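You operate a simulated robot arm through the tools that you are given. There is no shell and no other tool.

You run a simulated robot arm. Do the job below in one go: nothing can be reset, and whatever is moved stays where it is left.

JOB
Photograph print W-33 from 60 cm with the hanging camera.
Fine: free the crank box lever and leave it on Free; a sharp shot by the green button; the other prints stay on their marks.

The check looks at the end state, three seconds after you hand in, the way a careful person would. Anything else that was tipped, shoved, dropped, spilled or broken makes it a failure.

ROBOT AND FRAMES
A 7-joint arm with a two-finger parallel gripper, fixed in place. Base frame: the origin is at the foot of the arm, x ahead of it, y to its left, z up. Lengths are in m, angles in rad, forces in N, time in s.
Its first joint turns from -2.304 to 2.304 rad. Payload 3.91 kg.
The tool frame sits at the grasp point between the pads (the TCP): z along the fingers, y along the line on which they close. The tips reach 0.03 m beyond it. Largest opening 0.11 m; finger width 0.02, thickness 0.01; the body of the gripper, 0.048 by 0.112 m, starts 0.055 m behind the TCP.
Orientation is told as [roll, pitch, yaw] about the base's x, y, z axes, in that order, counted from this pose: with the fingers straight down and closing along the base's y, the tool's x points along the base's -x, its y along +y and its z along -z.

CONTROLS
- The arm moves only by the tool jog_arm. Its argument "plan" is a list of rows, each a list of 7 numbers: the shift along the tool's x, y, z in m, then the turn, a rotation vector about the tool's x, y, z in rad, then the opening in per cent of the stroke, from 0 (shut) to 100 (fully open). In form: [[x, y, z, rx, ry, rz, claw], ...]. A call has 1 to 20 rows; each row is the pose to reach, as a shift and turn from the pose commanded when the call began, along the tool's axes at that moment. Rows are played at 5 a second. More than 0.05 m and 0.15 rad between two rows, or a gripper value outside its range, and nothing of the call is played. Where a pose cannot be reached the arm comes as near as it can. A force on the tool above 40 N (or 10 N above the force at the start of the call, whichever is more), or a blocked arm, ends the call early, and 0.2 s more pass. The fingers move at their own pace (about 0.108 m/s each) and stop on an object; they squeeze with about 39 N. The grip force told is the motor's: it shows also when the fingers shut on nothing. Time passes only in rows, and 0.2 s behind the last, so rows that repeat a pose let the fingers close. It gives the time, the measured TCP pose, the force on the tool (base axes), the opening and the grip force at its end, in the units of the frame above (readings bear some noise), with the torque about the TCP (base axes, N m) and any sound that the robot's microphone picked up.
- Cameras (640 x 400 px; columns grow to the right, rows downward): "scene" is fixed at [0.3988, -0.5012, 1.3644]; the picture's right is [0.96, -0.27, 0.00], its down [-0.11, -0.42, -0.90] and it looks along [0.24, 0.87, -0.43] (base axes); focal length 310 px, centre (320, 200). "wrist" rides on the gripper at [0.072, 0.017, -0.103] in the tool frame; the picture's right is [-0.23, 0.97, 0.00], its down [-0.76, -0.18, -0.62] and it looks along [-0.61, -0.14, 0.78] (tool axes); focal length 222 px, centre (320, 200). There is no depth. A picture from a camera that has moved, and an enlarged one, comes with that camera's place and axes in the base frame and with its lens.
- snapshot(camera): a new picture of that camera. No time passes.
- close_up(camera, box): a new picture of the part [left, top, right, bottom] of that camera's present view, enlarged. No time passes.
- finish_job(): hands the job in; it is judged then, once.

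Places have to be worked out from the pictures, the camera data and where the tool is seen. Open the gripper and draw the arm clear of the work before you hand the job in, unless the task says otherwise.

The tools are called after "Call:" as a command line: name --pt "numbers of a row" for each row, then --argument value for the rest, lists and objects as JSON in quotes. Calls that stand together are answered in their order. jog_arm: Moves the arm, as the interface text tells. Its arguments: {"type":"object","properties":{"plan":{"type":"array"}},"required":["plan"]} The other tools are called the same way: snapshot (camera) takes a picture; close_up (camera, box) takes an enlarged picture of a part of a camera's view; finish_job () hands the job in.

At the start:

```text
time_s: 0.0
tool_pos: [0.27, 0.4435, 1.1295]
tcp_rot: [0.0, 0.0, -0.001]
ft_force: [0.6, 0.7, 0.8]
wrist_torque: [0.02, 0.0, -0.01]
gripper_width: 0.1101
grip_force: 0.0
```

scene: 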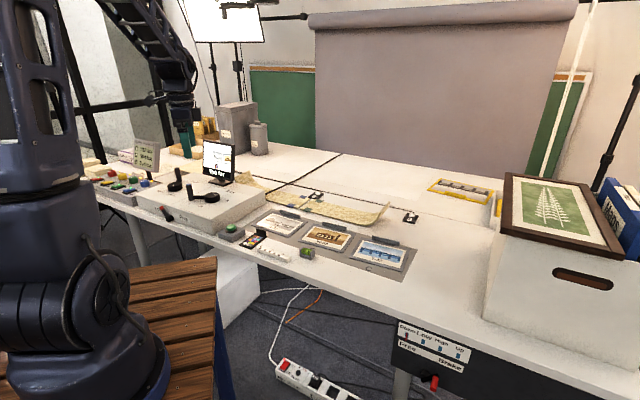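
wrist: 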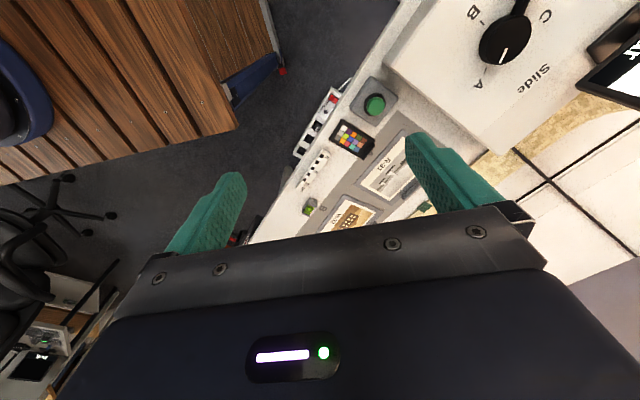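

I begin by looking closely at the parts of the scene: the crank box, the prints, the panel at the table edge and the display.

Call:
close_up --camera "scene" --box '[80, 120, 260, 240]'

Call:
close_up --camera "scene" --box '[210, 180, 430, 280]'

Call:
close_up --camera "scene" --box '[380, 310, 500, 400]'

Call:
close_up --camera "scene" --box '[60, 0, 300, 150]'

Call:
close_up --camera "wrist" --box '[280, 0, 640, 250]'

```text
3.33 times, centred on (170, 180) of scene
camera zoom: at [0.3988, -0.5012, 1.3644], right [0.96, -0.27, 0.0], down [-0.11, -0.42, -0.9], along [0.24, 0.87, -0.43], focal length 1033 px, centre (820, 267)
```

zoom: 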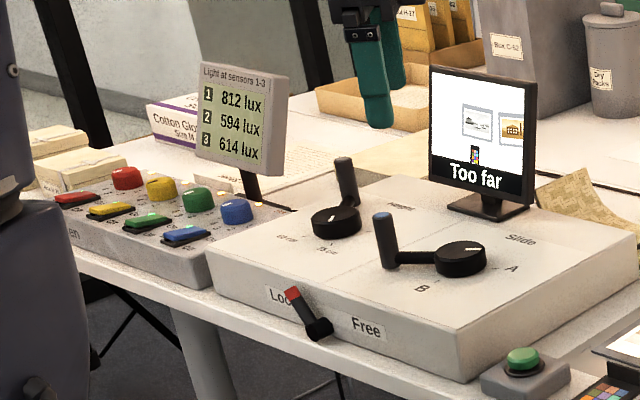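

```text
2.91 times, centred on (320, 230) of scene
camera zoom: at [0.3988, -0.5012, 1.3644], right [0.96, -0.27, 0.0], down [-0.11, -0.42, -0.9], along [0.24, 0.87, -0.43], focal length 902 px, centre (320, 113)
```

zoom: 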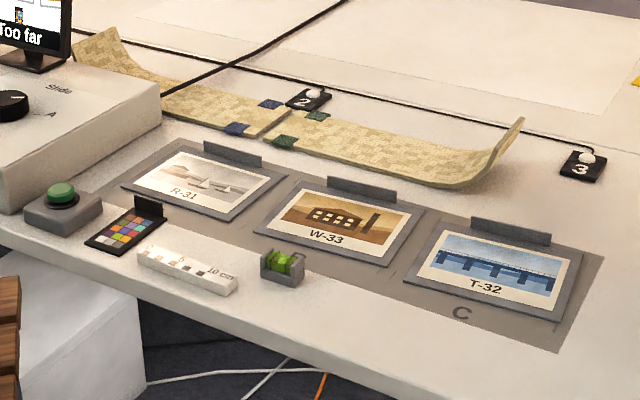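

```text
4.44 times, centred on (440, 355) of scene
camera zoom: at [0.3988, -0.5012, 1.3644], right [0.96, -0.27, 0.0], down [-0.11, -0.42, -0.9], along [0.24, 0.87, -0.43], focal length 1377 px, centre (-213, -489)
```

zoom: 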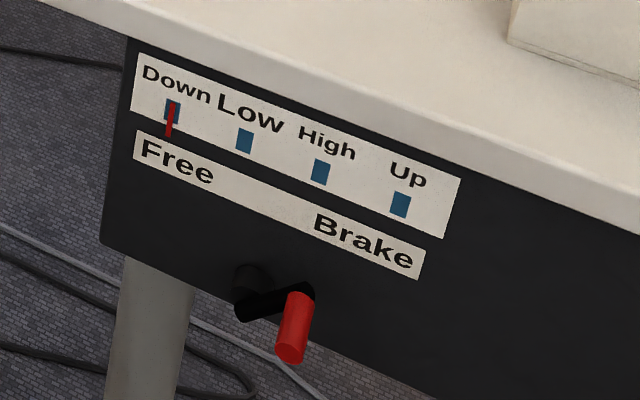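

```text
2.67 times, centred on (180, 75) of scene
camera zoom: at [0.3988, -0.5012, 1.3644], right [0.96, -0.27, 0.0], down [-0.11, -0.42, -0.9], along [0.24, 0.87, -0.43], focal length 826 px, centre (693, 533)
```

zoom: 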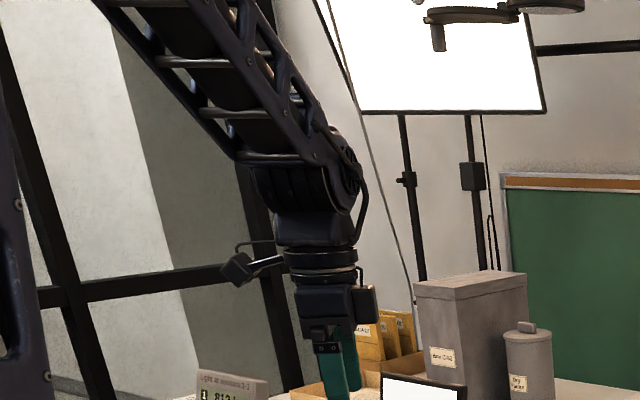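

```text
1.60 times, centred on (460, 125) of wrist
camera zoom: at [0.1962, 0.46, 1.2317], right [0.23, 0.97, 0.0], down [0.76, -0.18, 0.62], along [0.61, -0.14, -0.78], focal length 355 px, centre (96, 320)
```

zoom: 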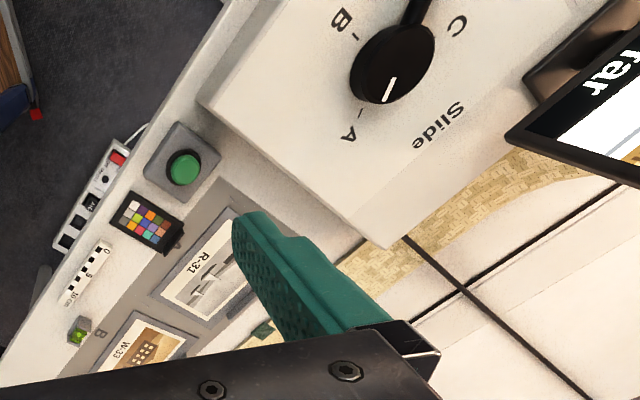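

The crank box has a Lock/Free lever on its front, a height crank and a slide crank (A/B/C), and W-33 lies at mark B. I put the box at about x 0.1–0.35, y 0.65–0.85, so I turn the wrist towards it for a better look.

Call:
jog_arm --pt "0.015 0.007 0 0 0 -0.14 100" --pt "0.03 0.014 0 0 0 -0.28 100" --pt "0.045 0.021 0 0 0 -0.42 100" --pt "0.06 0.028 0 0 0 -0.56 100" --pt "0.075 0.035 0 0 0 -0.7 100" --pt "0.09 0.042 0 0 0 -0.84 100" --pt "0.105 0.05 0 0 0 -0.98 100" --pt "0.12 0.057 0 0 0 -1.12 100" --pt "0.12 0.057 0 0 0 -1.25 100" --pt "0.12 0.057 0 0 0 -1.25 100"

Call:
snapshot --camera "wrist"

Call:
snapshot --camera "scene"

```text
time_s: 2.2
tool_pos: [0.1515, 0.5014, 1.1293]
tcp_rot: [-0.001, 0.001, 1.252]
ft_force: [-0.5, -0.2, -0.4]
wrist_torque: [0.0, 0.0, 0.01]
gripper_width: 0.1104
grip_force: 0.1
```

```text
taken
camera wrist: at [0.1112, 0.4376, 1.2322], right [-0.85, 0.52, 0.0], down [0.41, 0.67, 0.62], along [0.32, 0.53, -0.78], focal length 222 px, centre (320, 200)
```

wrist: 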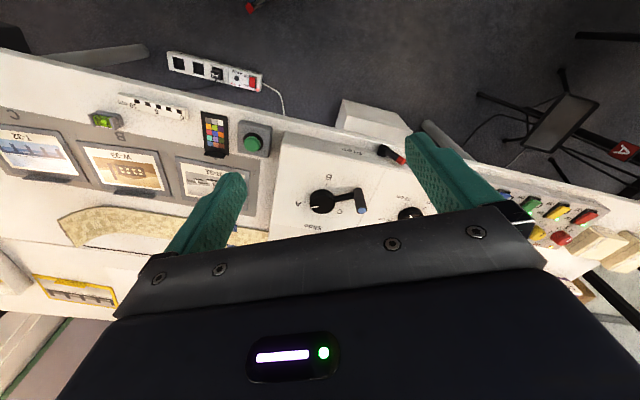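

```text
taken
```

scene: 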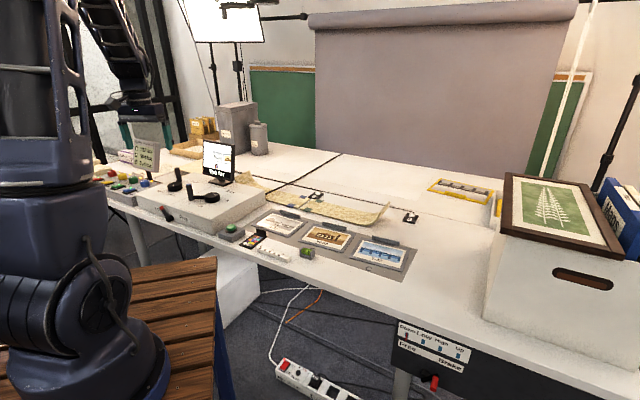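

The wrist picture is upside down relative to the box, but shows lever, cranks and button. I zoom in on them.

Call:
close_up --camera "wrist" --box '[230, 110, 430, 235]'

Call:
close_up --camera "scene" --box '[130, 135, 250, 235]'

```text
3.20 times, centred on (330, 172) of wrist
camera zoom: at [0.1112, 0.4376, 1.2322], right [-0.85, 0.52, 0.0], down [0.41, 0.67, 0.62], along [0.32, 0.53, -0.78], focal length 711 px, centre (288, 288)
```

zoom: 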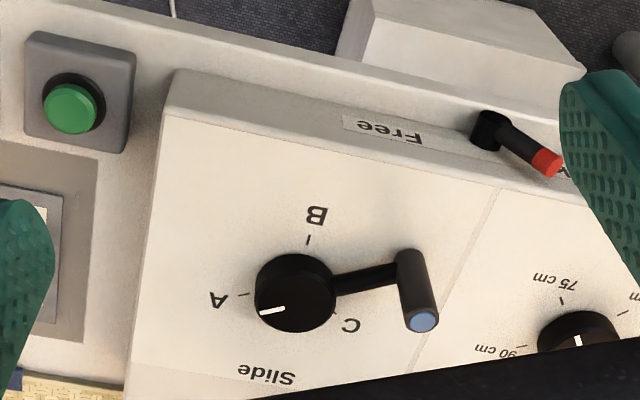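

```text
4.00 times, centred on (190, 185) of scene
camera zoom: at [0.3988, -0.5012, 1.3644], right [0.96, -0.27, 0.0], down [-0.11, -0.42, -0.9], along [0.24, 0.87, -0.43], focal length 1240 px, centre (840, 260)
```

zoom: 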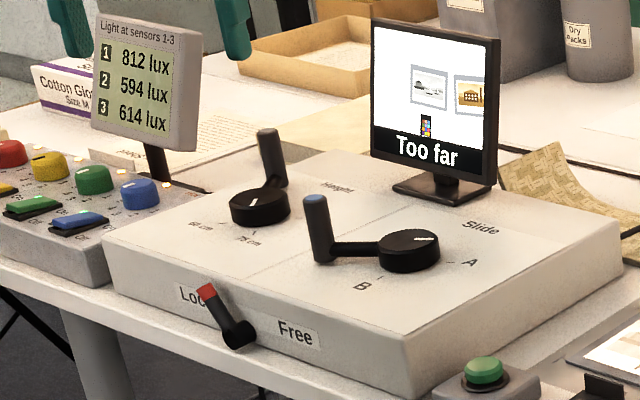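

Slide pointer seems to be at A (B is 90° clockwise seen from above), and the crank handle is opposite the pointer. I move forward over the box, staying high, to read the height dial.

Call:
jog_arm --pt "-0.03 0.01 0 0 0 0 100" --pt "-0.06 0.02 0 0 0 0 100" --pt "-0.09 0.03 0 0 0 0 100" --pt "-0.12 0.04 0 0 0 0 100" --pt "-0.14 0.05 0 0 0 0 100" --pt "-0.14 0.05 0 0 0 0 100"

Call:
snapshot --camera "wrist"

Call:
close_up --camera "wrist" --box '[220, 40, 440, 178]'

Call:
snapshot --camera "scene"

```text
time_s: 3.6
tool_pos: [0.1455, 0.6508, 1.1304]
tcp_rot: [-0.001, 0.0, 1.251]
ft_force: [0.2, -0.6, 0.0]
wrist_torque: [0.01, 0.02, -0.01]
gripper_width: 0.11
grip_force: 0.0
```

```text
taken
camera wrist: at [0.1054, 0.5873, 1.2328], right [-0.85, 0.52, 0.0], down [0.41, 0.67, 0.62], along [0.33, 0.53, -0.78], focal length 222 px, centre (320, 200)
```

wrist: 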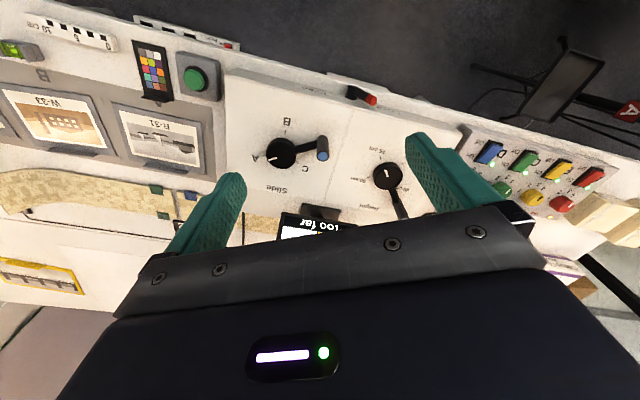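

```text
2.90 times, centred on (330, 109) of wrist
camera zoom: at [0.1054, 0.5873, 1.2328], right [-0.85, 0.52, 0.0], down [0.41, 0.67, 0.62], along [0.33, 0.53, -0.78], focal length 644 px, centre (291, 464)
```

zoom: 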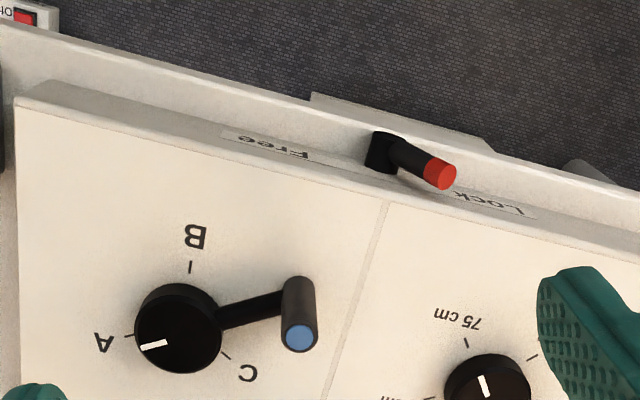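

```text
taken
```

scene: 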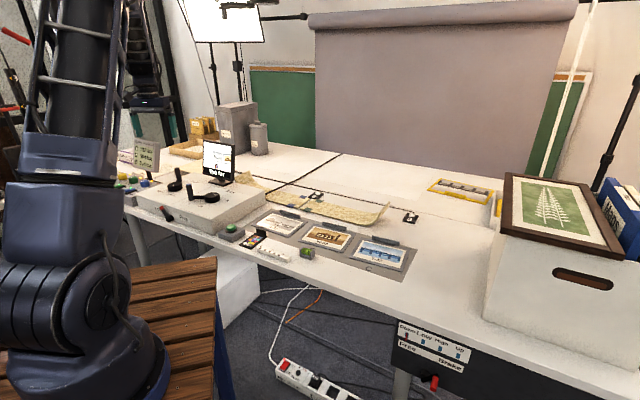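

The height pointer appears to be near 75 cm. I enlarge the height dial.

Call:
close_up --camera "wrist" --box '[340, 130, 440, 222]'

Call:
close_up --camera "scene" --box '[160, 160, 220, 215]'

Call:
close_up --camera "scene" --box '[180, 0, 320, 80]'

```text
4.35 times, centred on (390, 176) of wrist
camera zoom: at [0.1054, 0.5873, 1.2328], right [-0.85, 0.52, 0.0], down [0.41, 0.67, 0.62], along [0.33, 0.53, -0.78], focal length 966 px, centre (16, 304)
```

zoom: 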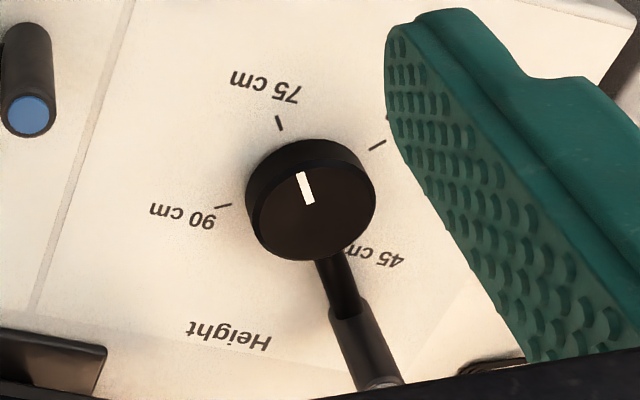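

```text
7.27 times, centred on (190, 188) of scene
camera zoom: at [0.3988, -0.5012, 1.3644], right [0.96, -0.27, 0.0], down [-0.11, -0.42, -0.9], along [0.24, 0.87, -0.43], focal length 2254 px, centre (1266, 291)
```

zoom: 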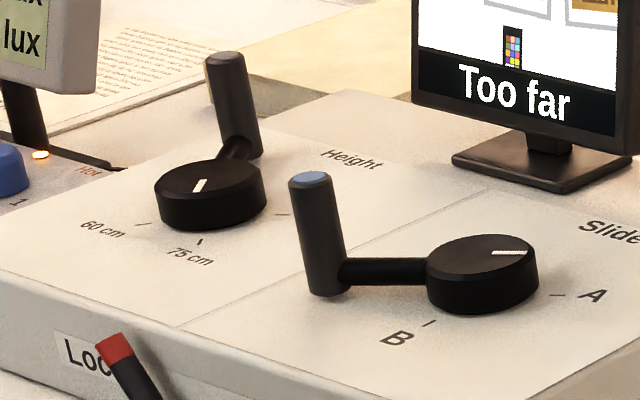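

```text
4.57 times, centred on (250, 40) of scene
camera zoom: at [0.3988, -0.5012, 1.3644], right [0.96, -0.27, 0.0], down [-0.11, -0.42, -0.9], along [0.24, 0.87, -0.43], focal length 1417 px, centre (640, 931)
```

zoom: 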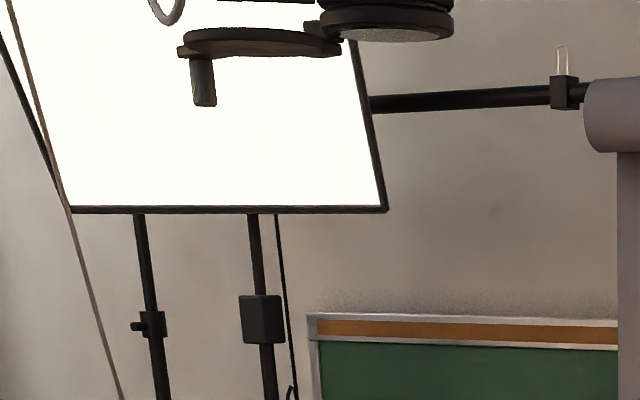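

From two views: box top z≈0.808; slide knob centre ≈(0.281, 0.723), marks 120° apart; height knob centre ≈(0.117, 0.888), marks 80° apart, pointer at 75 cm (60 is 80° clockwise). The lever's hub is ≈(0.108, 0.711, 0.76) and its red tip ≈(0.083, 0.731, 0.80), pointing to Lock. I close the gripper and go to a point left of the lever, still high.

Call:
jog_arm --pt "-0.0182 0.0295 0 0 0 0.1165 50" --pt "-0.0363 0.059 0 0 0 0.233 0" --pt "-0.0545 0.0884 0 0 0 0.3495 0" --pt "-0.0726 0.1178 0 0 0 0.466 0" --pt "-0.0726 0.1178 0.045 0 0 0.466 0" --pt "-0.0726 0.1178 0.09 0 0 0.466 0" --pt "-0.0726 0.1178 0.135 0 0 0.466 0" --pt "-0.0726 0.1178 0.18 0 0 0.466 0" --pt "-0.0726 0.1178 0.21 0 0 0.466 0" --pt "-0.0726 0.1178 0.21 0 0 0.466 0"

Call:
close_up --camera "scene" --box '[130, 135, 250, 235]'

Call:
snapshot --camera "wrist"

```text
time_s: 5.8
tool_pos: [0.0579, 0.7557, 0.919]
tcp_rot: [0.001, -0.001, 0.784]
ft_force: [0.4, -0.7, -0.7]
wrist_torque: [-0.03, 0.0, -0.04]
gripper_width: 0.0
grip_force: 37.5
```

```text
4.00 times, centred on (190, 185) of scene
camera zoom: at [0.3988, -0.5012, 1.3644], right [0.96, -0.27, 0.0], down [-0.11, -0.42, -0.9], along [0.24, 0.87, -0.43], focal length 1240 px, centre (840, 260)
```

zoom: 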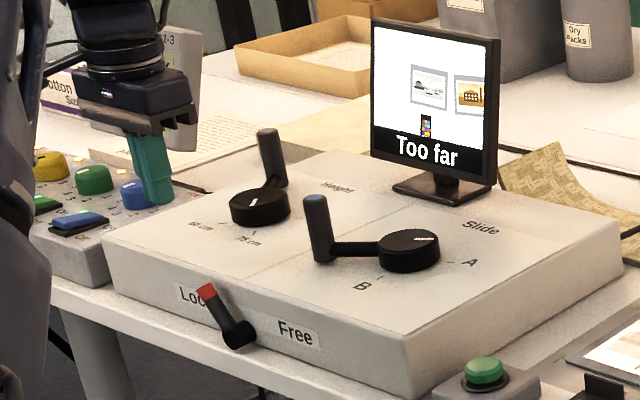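

```text
taken
camera wrist: at [-0.0075, 0.7169, 1.022], right [-0.53, 0.85, 0.0], down [0.66, 0.41, 0.62], along [0.53, 0.33, -0.78], focal length 222 px, centre (320, 200)
```

wrist: 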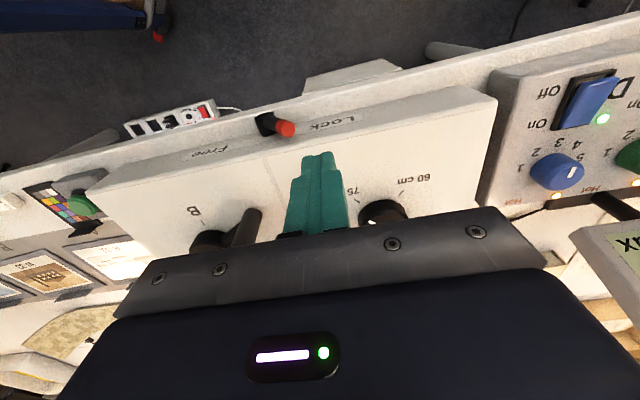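

The fingertip projects where expected, and the lever tip estimate is confirmed. I lower the closed fingers to the left of the lever, in front of the box face.

Call:
jog_arm --pt "0 0 0.03 0 0 0 0" --pt "0 0 0.06 0 0 0 0" --pt "0 0 0.085 0 0 0 0" --pt "0 0 0.104 0 0 0 0" --pt "0 0 0.104 0 0 0 0"

Call:
close_up --camera "scene" --box '[130, 135, 250, 235]'

Call:
snapshot --camera "wrist"

```text
time_s: 7.0
tool_pos: [0.0575, 0.756, 0.813]
tcp_rot: [-0.001, -0.001, 0.784]
ft_force: [0.3, -0.4, 0.1]
wrist_torque: [0.02, -0.02, 0.0]
gripper_width: 0.0
grip_force: 37.5
```

```text
4.00 times, centred on (190, 185) of scene
camera zoom: at [0.3988, -0.5012, 1.3644], right [0.96, -0.27, 0.0], down [-0.11, -0.42, -0.9], along [0.24, 0.87, -0.43], focal length 1240 px, centre (840, 260)
```

zoom: 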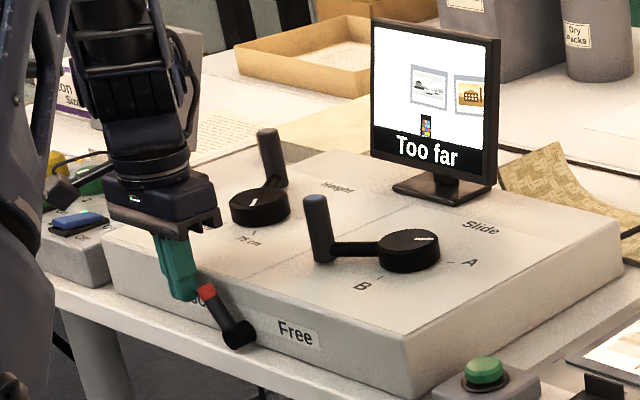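

```text
taken
camera wrist: at [-0.007, 0.7165, 0.9158], right [-0.53, 0.85, 0.0], down [0.66, 0.41, 0.62], along [0.53, 0.33, -0.78], focal length 222 px, centre (320, 200)
```

wrist: 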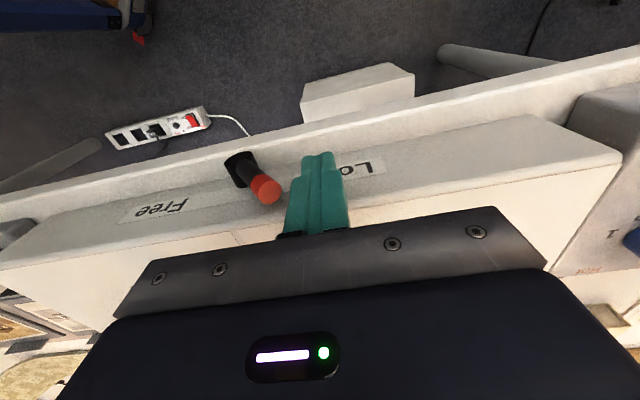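

The finger is beside the red tip with clearance to the box face. I push it along the box front towards Free in small steps.

Call:
jog_arm --pt "0 -0.01 0 0 0 0 0" --pt "0 -0.02 0 0 0 0 0" --pt "0 -0.03 0 0 0 0 0" --pt "0 -0.04 0 0 0 0 0" --pt "0 -0.05 0 0 0 0 0" --pt "0 -0.06 0 0 0 0 0" --pt "0 -0.07 0 0 0 0 0" --pt "0 -0.07 0 0 0 0 0"

Call:
close_up --camera "scene" --box '[130, 135, 250, 235]'

Call:
snapshot --camera "wrist"

```text
time_s: 8.7
tool_pos: [0.1043, 0.7069, 0.8147]
tcp_rot: [0.006, -0.002, 0.788]
ft_force: [-4.5, 3.4, 2.1]
wrist_torque: [0.16, 0.13, 0.03]
gripper_width: 0.0
grip_force: 38.6
stopped in row 8: the force on the tool passed its limit at 41 N (the readings are from after the stop); the commanded pose is now the measured one
```

```text
4.00 times, centred on (190, 185) of scene
camera zoom: at [0.3988, -0.5012, 1.3644], right [0.96, -0.27, 0.0], down [-0.11, -0.42, -0.9], along [0.24, 0.87, -0.43], focal length 1240 px, centre (840, 260)
```

zoom: 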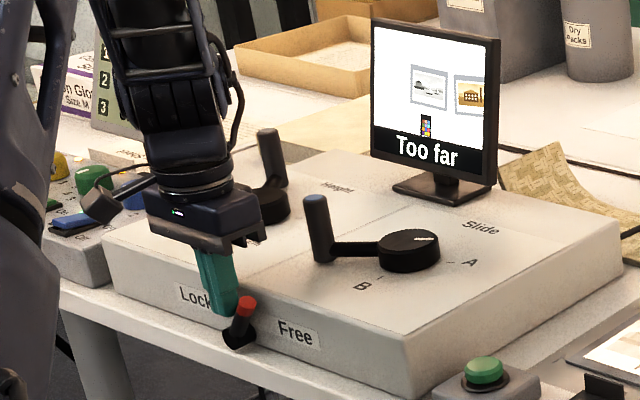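

```text
taken
camera wrist: at [0.0396, 0.667, 0.9172], right [-0.53, 0.85, 0.01], down [0.67, 0.41, 0.62], along [0.53, 0.33, -0.78], focal length 222 px, centre (320, 200)
```

wrist: 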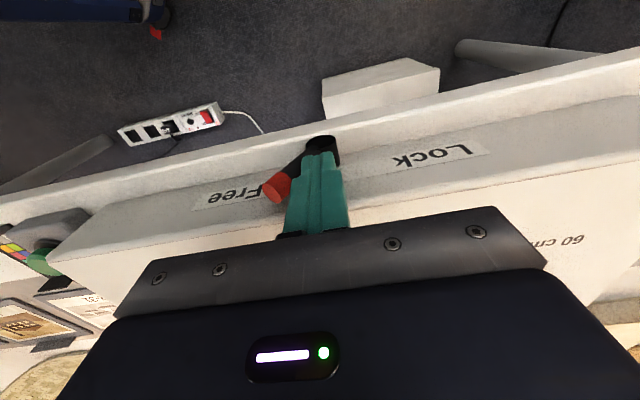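

The lever has swung over to the Free side, about mirror-symmetric to where it began, and hit its stop. I back off and lift, then check that it stays.

Call:
jog_arm --pt "0 0.012 0 0 0 0 0" --pt "0 0.012 -0.04 0 0 0 0" --pt "0 0.012 -0.085 0 0 0 0" --pt "0 0.012 -0.13 0 0 0 0" --pt "0 0.012 -0.13 0 0 0 0"

Call:
close_up --camera "scene" --box '[130, 135, 250, 235]'

Call:
snapshot --camera "wrist"

```text
time_s: 9.9
tool_pos: [0.0966, 0.7147, 0.9441]
tcp_rot: [0.004, -0.002, 0.788]
ft_force: [-0.4, 0.5, 0.2]
wrist_torque: [0.0, -0.01, 0.01]
gripper_width: 0.0
grip_force: 37.3
```

```text
4.00 times, centred on (190, 185) of scene
camera zoom: at [0.3988, -0.5012, 1.3644], right [0.96, -0.27, 0.0], down [-0.11, -0.42, -0.9], along [0.24, 0.87, -0.43], focal length 1240 px, centre (840, 260)
```

zoom: 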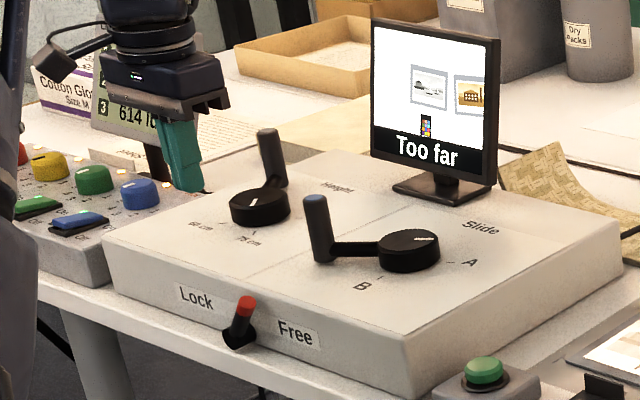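

```text
taken
camera wrist: at [0.0318, 0.6748, 1.047], right [-0.53, 0.85, 0.0], down [0.67, 0.41, 0.62], along [0.53, 0.33, -0.78], focal length 222 px, centre (320, 200)
```

wrist: 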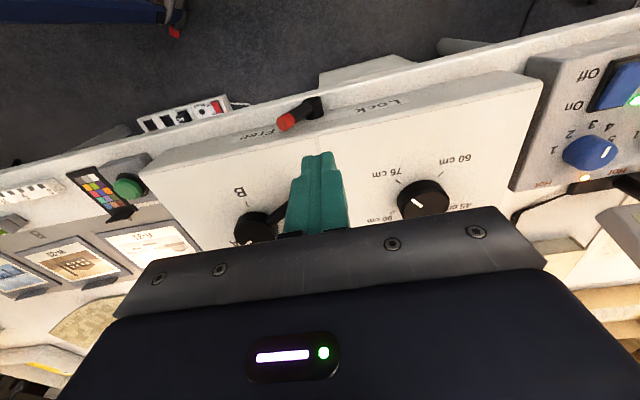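

The lever rests on Free. Next is the slide crank: I go above its handle (≈0.197, 0.747, top 0.880) with the fingers slightly open and the tool turned so the fingers straddle the handle tangentially.

Call:
jog_arm --pt "-0.0078 -0.004 -0.005 0 0 -0.138 32" --pt "-0.0156 -0.008 -0.01 0 0 -0.276 32" --pt "-0.0234 -0.012 -0.01 0 0 -0.414 32" --pt "-0.0312 -0.016 -0.01 0 0 -0.552 32" --pt "-0.039 -0.02 -0.01 0 0 -0.69 32" --pt "-0.0468 -0.024 -0.01 0 0 -0.828 32" --pt "-0.0547 -0.0282 -0.01 0 0 -0.966 32" --pt "-0.0625 -0.0323 -0.01 0 0 -1.104 32" --pt "-0.0703 -0.0363 -0.01 0 0 -1.242 32" --pt "-0.0781 -0.0403 -0.01 0 0 -1.38 32" --pt "-0.0859 -0.0444 -0.01 0 0 -1.518 32" --pt "-0.0937 -0.0484 0 0 0 -1.655 32" --pt "-0.0937 -0.0484 0 0 0 -1.655 32"

Call:
close_up --camera "scene" --box '[130, 135, 250, 235]'

Call:
snapshot --camera "wrist"

Call:
snapshot --camera "scene"

```text
time_s: 12.7
tool_pos: [0.1953, 0.7465, 0.9443]
tcp_rot: [-0.002, -0.004, 2.442]
ft_force: [-0.3, -0.3, -0.6]
wrist_torque: [-0.04, -0.01, 0.0]
gripper_width: 0.0352
grip_force: 0.0
```

```text
4.00 times, centred on (190, 185) of scene
camera zoom: at [0.3988, -0.5012, 1.3644], right [0.96, -0.27, 0.0], down [-0.11, -0.42, -0.9], along [0.24, 0.87, -0.43], focal length 1240 px, centre (840, 260)
```

zoom: 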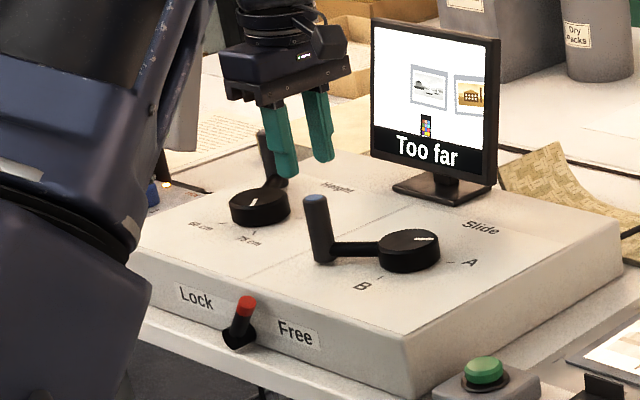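

```text
taken
camera wrist: at [0.2403, 0.6863, 1.0462], right [-0.8, -0.6, 0.0], down [-0.47, 0.62, 0.63], along [-0.38, 0.5, -0.78], focal length 222 px, centre (320, 200)
```

wrist: 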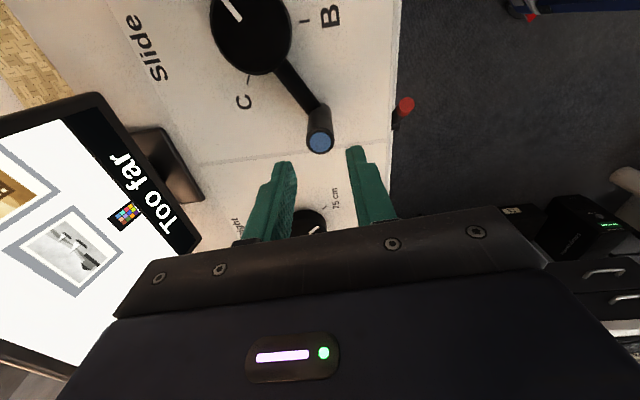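

```text
taken
```

scene: 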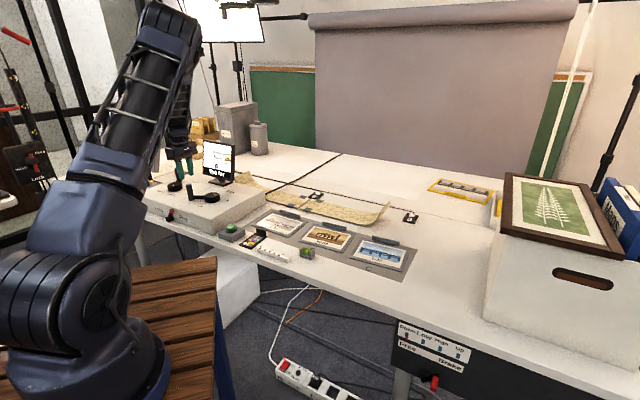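

The wrist view confirms the handle top at ≈(0.1975, 0.745). I lower the fingers around it and narrow them to a loose cage.

Call:
jog_arm --pt "0.0017 0 0.03 0 0 0 32" --pt "0.0017 0 0.06 0 0 0 32" --pt "0.0017 0 0.084 0 0 0 32" --pt "0.0017 0 0.084 0 0 0 27" --pt "0.0017 0 0.084 0 0 0 27"

Call:
close_up --camera "scene" --box '[130, 135, 250, 235]'

Call:
snapshot --camera "wrist"

```text
time_s: 13.9
tool_pos: [0.2, 0.7475, 0.8598]
tcp_rot: [-0.002, -0.006, 2.441]
ft_force: [0.4, -0.1, -0.5]
wrist_torque: [0.03, 0.01, -0.02]
gripper_width: 0.0299
grip_force: 0.1
```

```text
4.00 times, centred on (190, 185) of scene
camera zoom: at [0.3988, -0.5012, 1.3644], right [0.96, -0.27, 0.0], down [-0.11, -0.42, -0.9], along [0.24, 0.87, -0.43], focal length 1240 px, centre (840, 260)
```

zoom: 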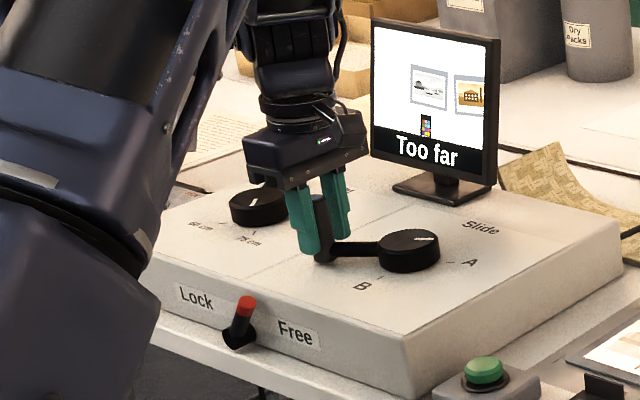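

```text
taken
camera wrist: at [0.2436, 0.6867, 0.9615], right [-0.8, -0.6, 0.0], down [-0.47, 0.62, 0.63], along [-0.38, 0.5, -0.78], focal length 222 px, centre (320, 200)
```

wrist: 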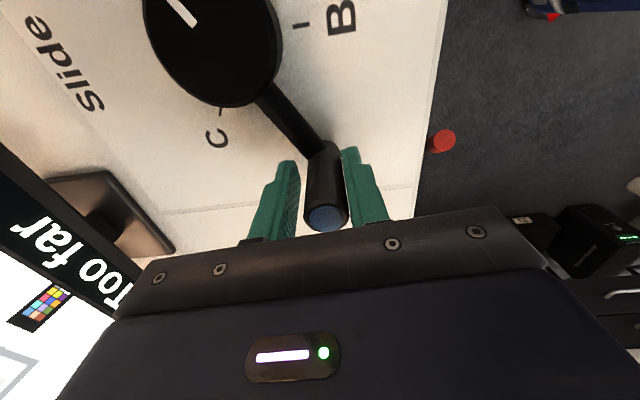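

The handle sits between the fingers. I now turn the crank clockwise, first about 45°, following the arc around the knob centre.

Call:
jog_arm --pt "-0.0042 -0.009 0 0 0 0.115 27" --pt "-0.0069 -0.02 0 0 0 0.23 27" --pt "-0.0082 -0.0313 0 0 0 0.345 27" --pt "-0.008 -0.0425 0 0 0 0.46 27" --pt "-0.0062 -0.0537 0 0 0 0.575 27" --pt "-0.0031 -0.0645 0 0 0 0.69 27" --pt "-0.0031 -0.0645 0 0 0 0.69 27"

Call:
snapshot --camera "scene"

Call:
close_up --camera "scene" --box '[130, 135, 250, 235]'

Call:
snapshot --camera "wrist"

```text
time_s: 15.5
tool_pos: [0.2382, 0.7991, 0.8596]
tcp_rot: [0.002, -0.005, 1.75]
ft_force: [0.4, 0.1, -0.9]
wrist_torque: [-0.02, 0.0, 0.01]
gripper_width: 0.0295
grip_force: 0.1
```

```text
taken
```

scene: 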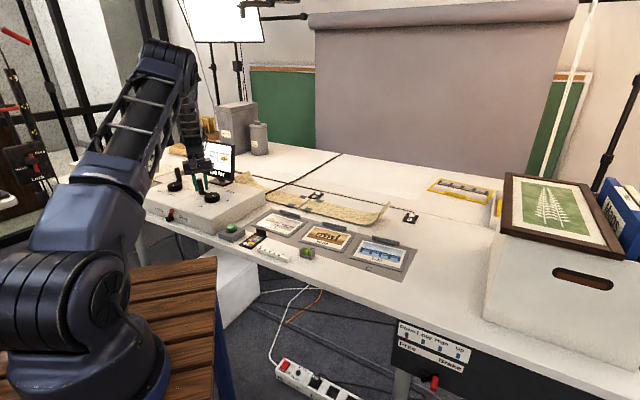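

```text
4.00 times, centred on (190, 185) of scene
camera zoom: at [0.3988, -0.5012, 1.3644], right [0.96, -0.27, 0.0], down [-0.11, -0.42, -0.9], along [0.24, 0.87, -0.43], focal length 1240 px, centre (840, 260)
```

zoom: 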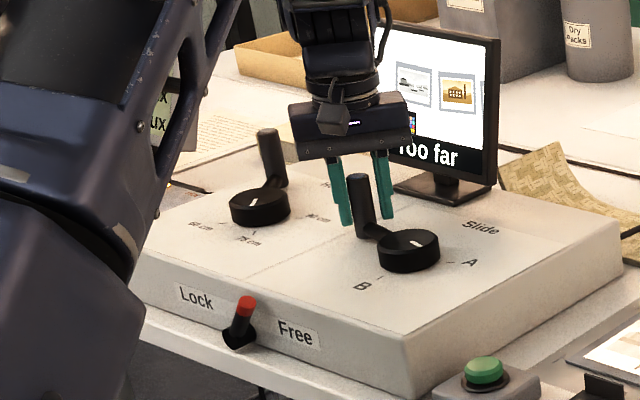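

```text
taken
camera wrist: at [0.2322, 0.7238, 0.9624], right [-1.0, 0.05, 0.0], down [0.04, 0.78, 0.63], along [0.03, 0.63, -0.78], focal length 222 px, centre (320, 200)
```

wrist: 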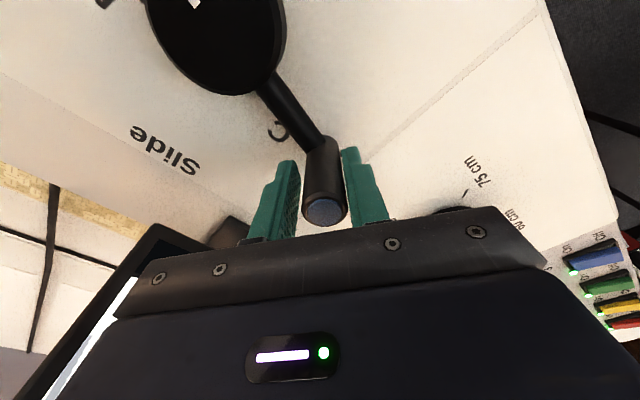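

The crank turns freely and the monitor picture is sliding towards W-33. I continue along the arc to just short of the B position.

Call:
jog_arm --pt "-0.0026 -0.0105 0 0 0 0.115 27" --pt "-0.0043 -0.0217 0 0 0 0.23 27" --pt "-0.0045 -0.033 0 0 0 0.345 27" --pt "-0.0032 -0.0443 0 0 0 0.46 27" --pt "-0.0005 -0.0553 0 0 0 0.575 27" --pt "0.0037 -0.0658 0 0 0 0.69 27" --pt "0.0092 -0.0757 0 0 0 0.805 27" --pt "0.016 -0.0848 0 0 0 0.92 27" --pt "0.0238 -0.0929 0 0 0 1.035 27" --pt "0.0238 -0.0929 0 0 0 1.035 27"

Call:
snapshot --camera "scene"

Call:
close_up --camera "scene" --box '[130, 135, 250, 235]'

Call:
snapshot --camera "wrist"

```text
time_s: 17.7
tool_pos: [0.3335, 0.7908, 0.8602]
tcp_rot: [0.003, -0.003, 0.714]
ft_force: [1.0, -0.5, 0.3]
wrist_torque: [0.0, 0.01, -0.02]
gripper_width: 0.03
grip_force: 0.2
```

```text
taken
```

scene: 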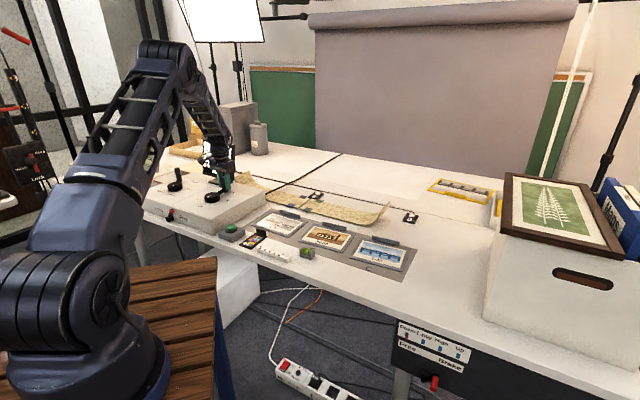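

```text
4.00 times, centred on (190, 185) of scene
camera zoom: at [0.3988, -0.5012, 1.3644], right [0.96, -0.27, 0.0], down [-0.11, -0.42, -0.9], along [0.24, 0.87, -0.43], focal length 1240 px, centre (840, 260)
```

zoom: 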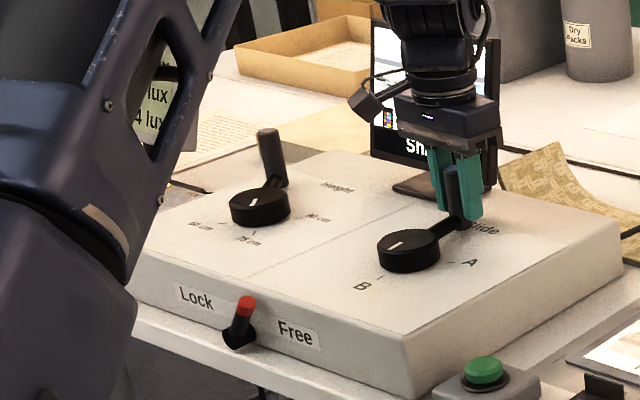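

```text
taken
camera wrist: at [0.2662, 0.7548, 0.9631], right [-0.47, 0.88, 0.0], down [0.69, 0.36, 0.62], along [0.55, 0.29, -0.78], focal length 222 px, centre (320, 200)
```

wrist: 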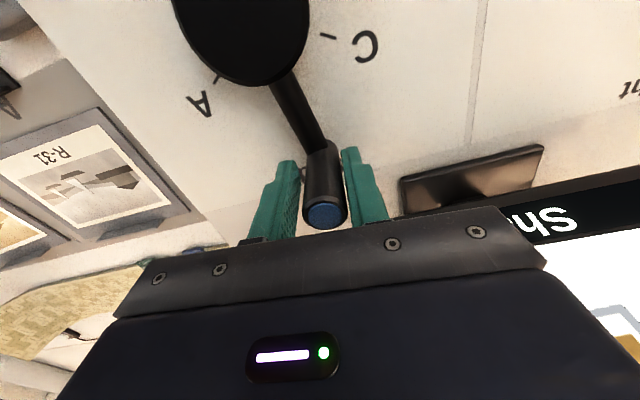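

The monitor now shows "Sh…", so I need to read it once the arm is out of the way. I finish the arc to the nominal B position and then lift off to inspect.

Call:
jog_arm --pt "-0.0008 -0.0054 0 0 0 0.025 27" --pt "-0.0018 -0.0109 0 0 0 0.05 27" --pt "-0.0018 -0.0109 0 0 0 0.05 27" --pt "-0.0018 -0.0109 0 0 0 0.05 33" --pt "-0.0018 -0.0109 -0.03 0 0 0.05 33" --pt "-0.0018 -0.0109 -0.07 0 0 0.05 33" --pt "0.03 -0.0109 -0.11 0 0 0.05 33" --pt "0.07 -0.0109 -0.15 0 0 0.05 33" --pt "0.11 -0.0109 -0.19 0 0 0.05 33" --pt "0.11 -0.0109 -0.19 0 0 0.05 33"

Call:
close_up --camera "scene" --box '[130, 135, 250, 235]'

Call:
snapshot --camera "wrist"

Call:
snapshot --camera "scene"

```text
refused: row 7 steps farther than a row can; nothing moved
```

```text
4.00 times, centred on (190, 185) of scene
camera zoom: at [0.3988, -0.5012, 1.3644], right [0.96, -0.27, 0.0], down [-0.11, -0.42, -0.9], along [0.24, 0.87, -0.43], focal length 1240 px, centre (840, 260)
```

zoom: 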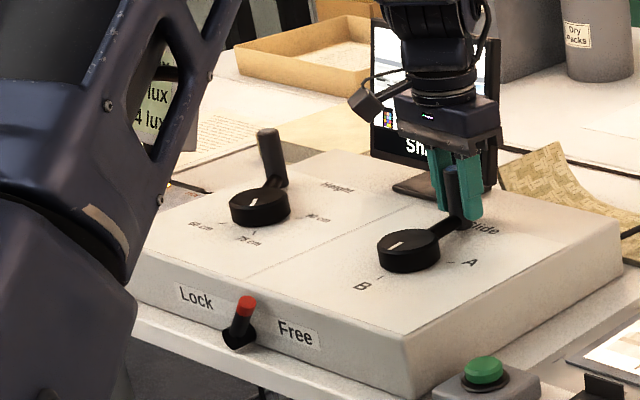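

```text
taken
camera wrist: at [0.2662, 0.7548, 0.9631], right [-0.47, 0.88, 0.0], down [0.69, 0.36, 0.62], along [0.55, 0.29, -0.78], focal length 222 px, centre (320, 200)
```

wrist: 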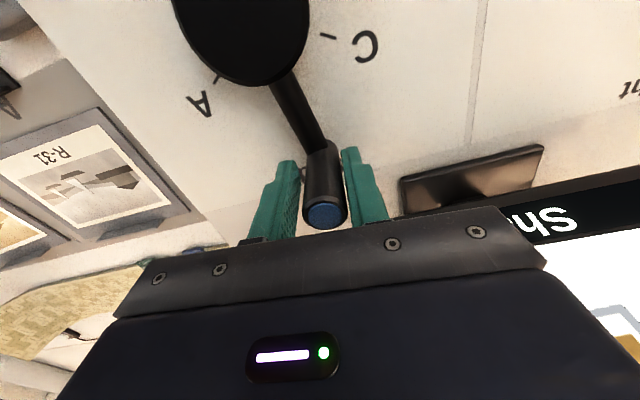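

```text
taken
```

scene: 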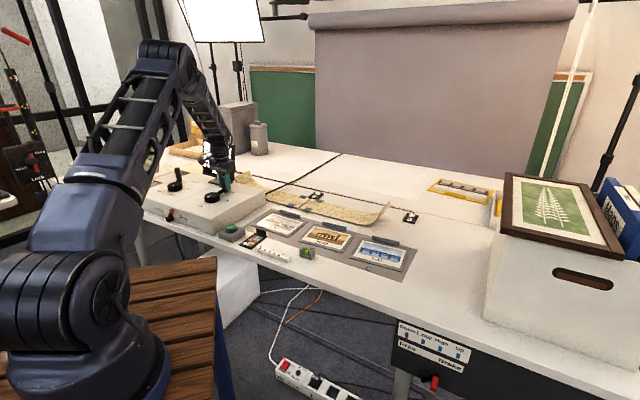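

One row was too long, so nothing moved. I repeat the move with shorter steps.

Call:
jog_arm --pt "-0.0008 -0.0054 0 0 0 0.025 27" --pt "-0.0018 -0.0109 0 0 0 0.05 27" --pt "-0.0018 -0.0109 0 0 0 0.05 27" --pt "-0.0018 -0.0109 0 0 0 0.05 33" --pt "-0.0018 -0.0109 -0.03 0 0 0.05 33" --pt "-0.0018 -0.0109 -0.065 0 0 0.05 33" --pt "0.027 -0.0109 -0.1 0 0 0.05 33" --pt "0.06 -0.0109 -0.13 0 0 0.05 33" --pt "0.09 -0.0109 -0.16 0 0 0.05 33" --pt "0.12 -0.0109 -0.19 0 0 0.05 33" --pt "0.12 -0.0109 -0.19 0 0 0.05 33"

Call:
close_up --camera "scene" --box '[130, 135, 250, 235]'

Call:
snapshot --camera "wrist"

Call:
snapshot --camera "scene"

```text
time_s: 20.1
tool_pos: [0.2475, 0.6999, 1.047]
tcp_rot: [0.005, -0.001, 0.666]
ft_force: [0.1, 0.1, -0.7]
wrist_torque: [0.01, -0.04, 0.0]
gripper_width: 0.0364
grip_force: 0.1
```

```text
4.00 times, centred on (190, 185) of scene
camera zoom: at [0.3988, -0.5012, 1.3644], right [0.96, -0.27, 0.0], down [-0.11, -0.42, -0.9], along [0.24, 0.87, -0.43], focal length 1240 px, centre (840, 260)
```

zoom: 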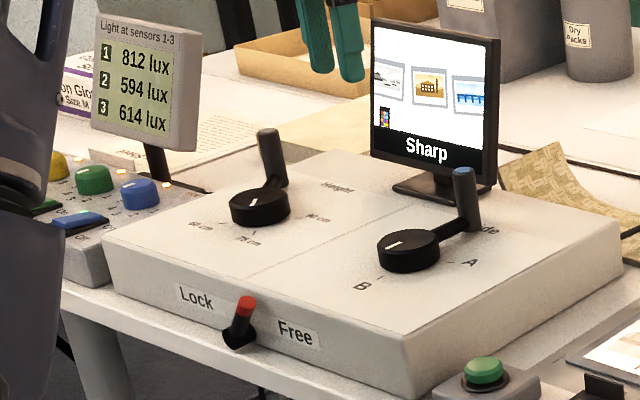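

```text
taken
camera wrist: at [0.1786, 0.6668, 1.1508], right [-0.42, 0.91, 0.0], down [0.71, 0.33, 0.62], along [0.56, 0.27, -0.78], focal length 222 px, centre (320, 200)
```

wrist: 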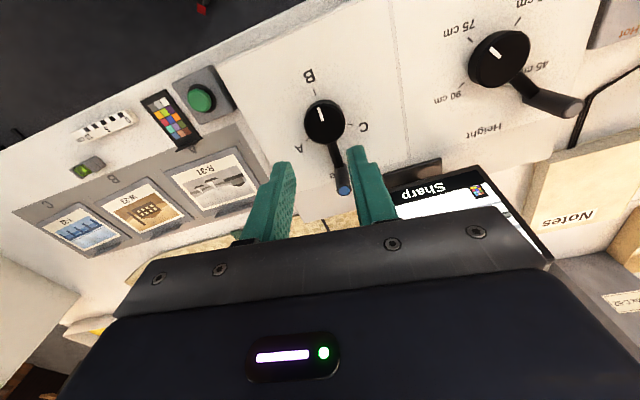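

```text
taken
```

scene: 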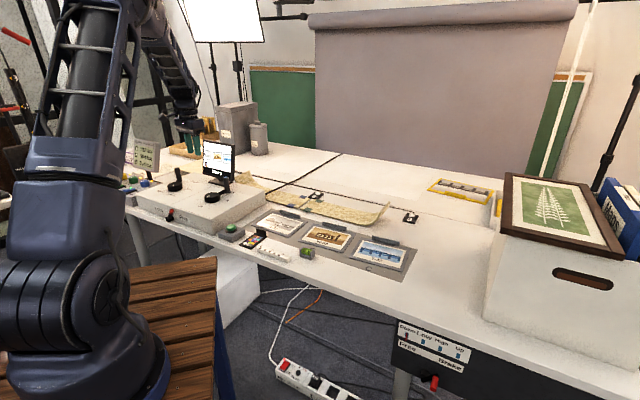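

The slide pointer is near B, and the monitor shows W-33 centred with "Sharp", though the height dial is still near 75 cm. I look at the details of dial, monitor and hanging camera.

Call:
close_up --camera "scene" --box '[195, 130, 245, 165]'

Call:
close_up --camera "wrist" --box '[280, 60, 400, 200]'

Call:
close_up --camera "wrist" --box '[420, 0, 600, 140]'

Call:
close_up --camera "scene" --box '[180, 0, 380, 80]'

```text
11.43 times, centred on (220, 148) of scene
camera zoom: at [0.3988, -0.5012, 1.3644], right [0.96, -0.27, 0.0], down [-0.11, -0.42, -0.9], along [0.24, 0.87, -0.43], focal length 3542 px, centre (1463, 800)
```

zoom: 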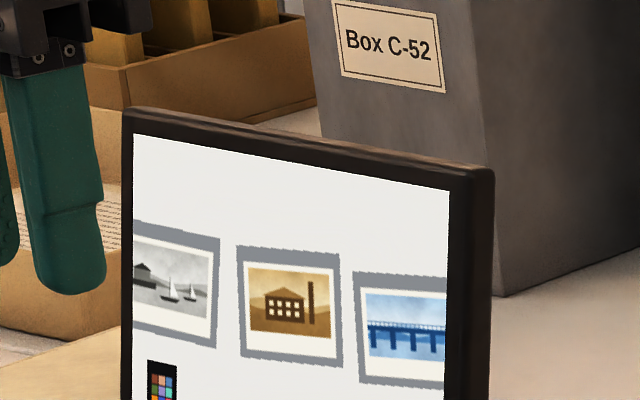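

```text
2.86 times, centred on (340, 130) of wrist
camera zoom: at [0.1786, 0.6668, 1.1508], right [-0.42, 0.91, 0.0], down [0.71, 0.33, 0.62], along [0.56, 0.27, -0.78], focal length 635 px, centre (263, 400)
```

zoom: 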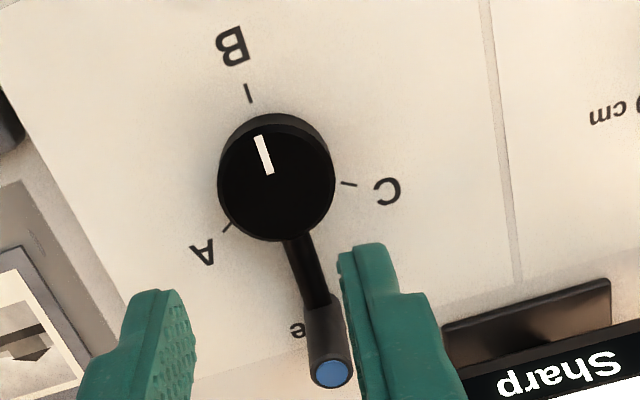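

```text
2.86 times, centred on (510, 70) of wrist
camera zoom: at [0.1786, 0.6668, 1.1508], right [-0.42, 0.91, 0.0], down [0.71, 0.33, 0.62], along [0.56, 0.27, -0.78], focal length 635 px, centre (-223, 571)
```

zoom: 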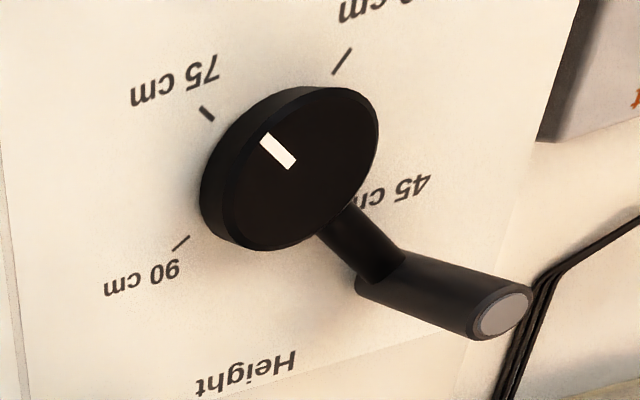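

```text
3.20 times, centred on (280, 40) of scene
camera zoom: at [0.3988, -0.5012, 1.3644], right [0.96, -0.27, 0.0], down [-0.11, -0.42, -0.9], along [0.24, 0.87, -0.43], focal length 992 px, centre (448, 712)
```

zoom: 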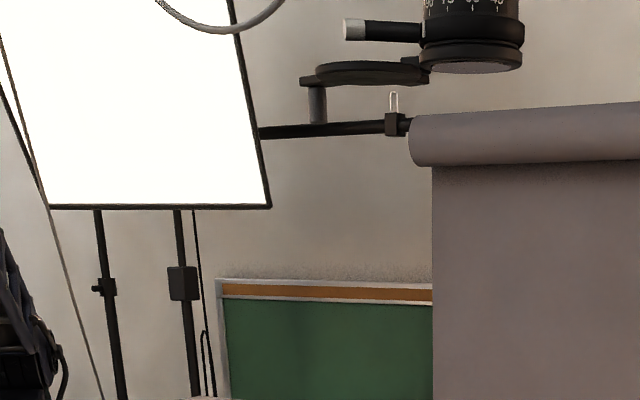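

The hanging camera's lens has a scaled ring with a lever; I enlarge it.

Call:
close_up --camera "scene" --box '[270, 0, 350, 40]'

Call:
close_up --camera "scene" --box '[305, 0, 350, 28]'

Call:
close_up --camera "scene" --box '[195, 155, 245, 190]'

```text
8.00 times, centred on (310, 20) of scene
camera zoom: at [0.3988, -0.5012, 1.3644], right [0.96, -0.27, 0.0], down [-0.11, -0.42, -0.9], along [0.24, 0.87, -0.43], focal length 2479 px, centre (400, 1640)
```

zoom: 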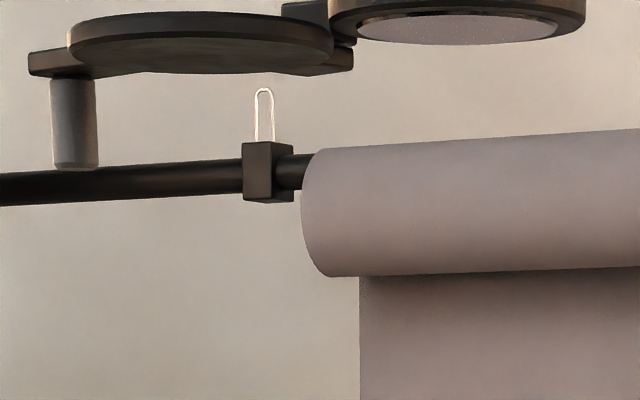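

```text
14.22 times, centred on (328, 14) of scene
camera zoom: at [0.3988, -0.5012, 1.3644], right [0.96, -0.27, 0.0], down [-0.11, -0.42, -0.9], along [0.24, 0.87, -0.43], focal length 4407 px, centre (213, 2845)
```

zoom: 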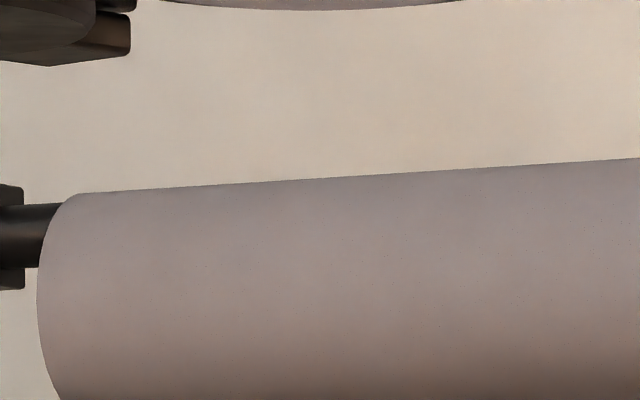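

```text
11.43 times, centred on (220, 172) of scene
camera zoom: at [0.3988, -0.5012, 1.3644], right [0.96, -0.27, 0.0], down [-0.11, -0.42, -0.9], along [0.24, 0.87, -0.43], focal length 3542 px, centre (1463, 514)
```

zoom: 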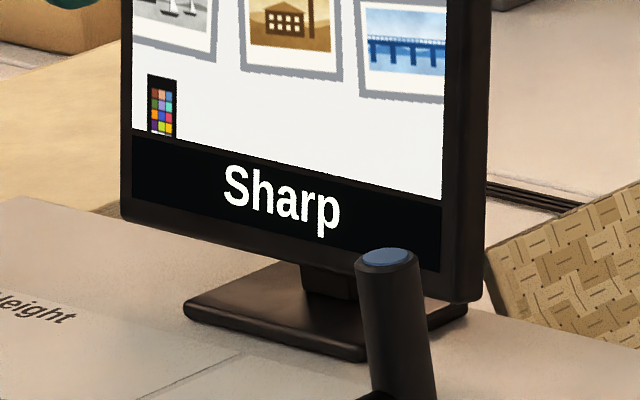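

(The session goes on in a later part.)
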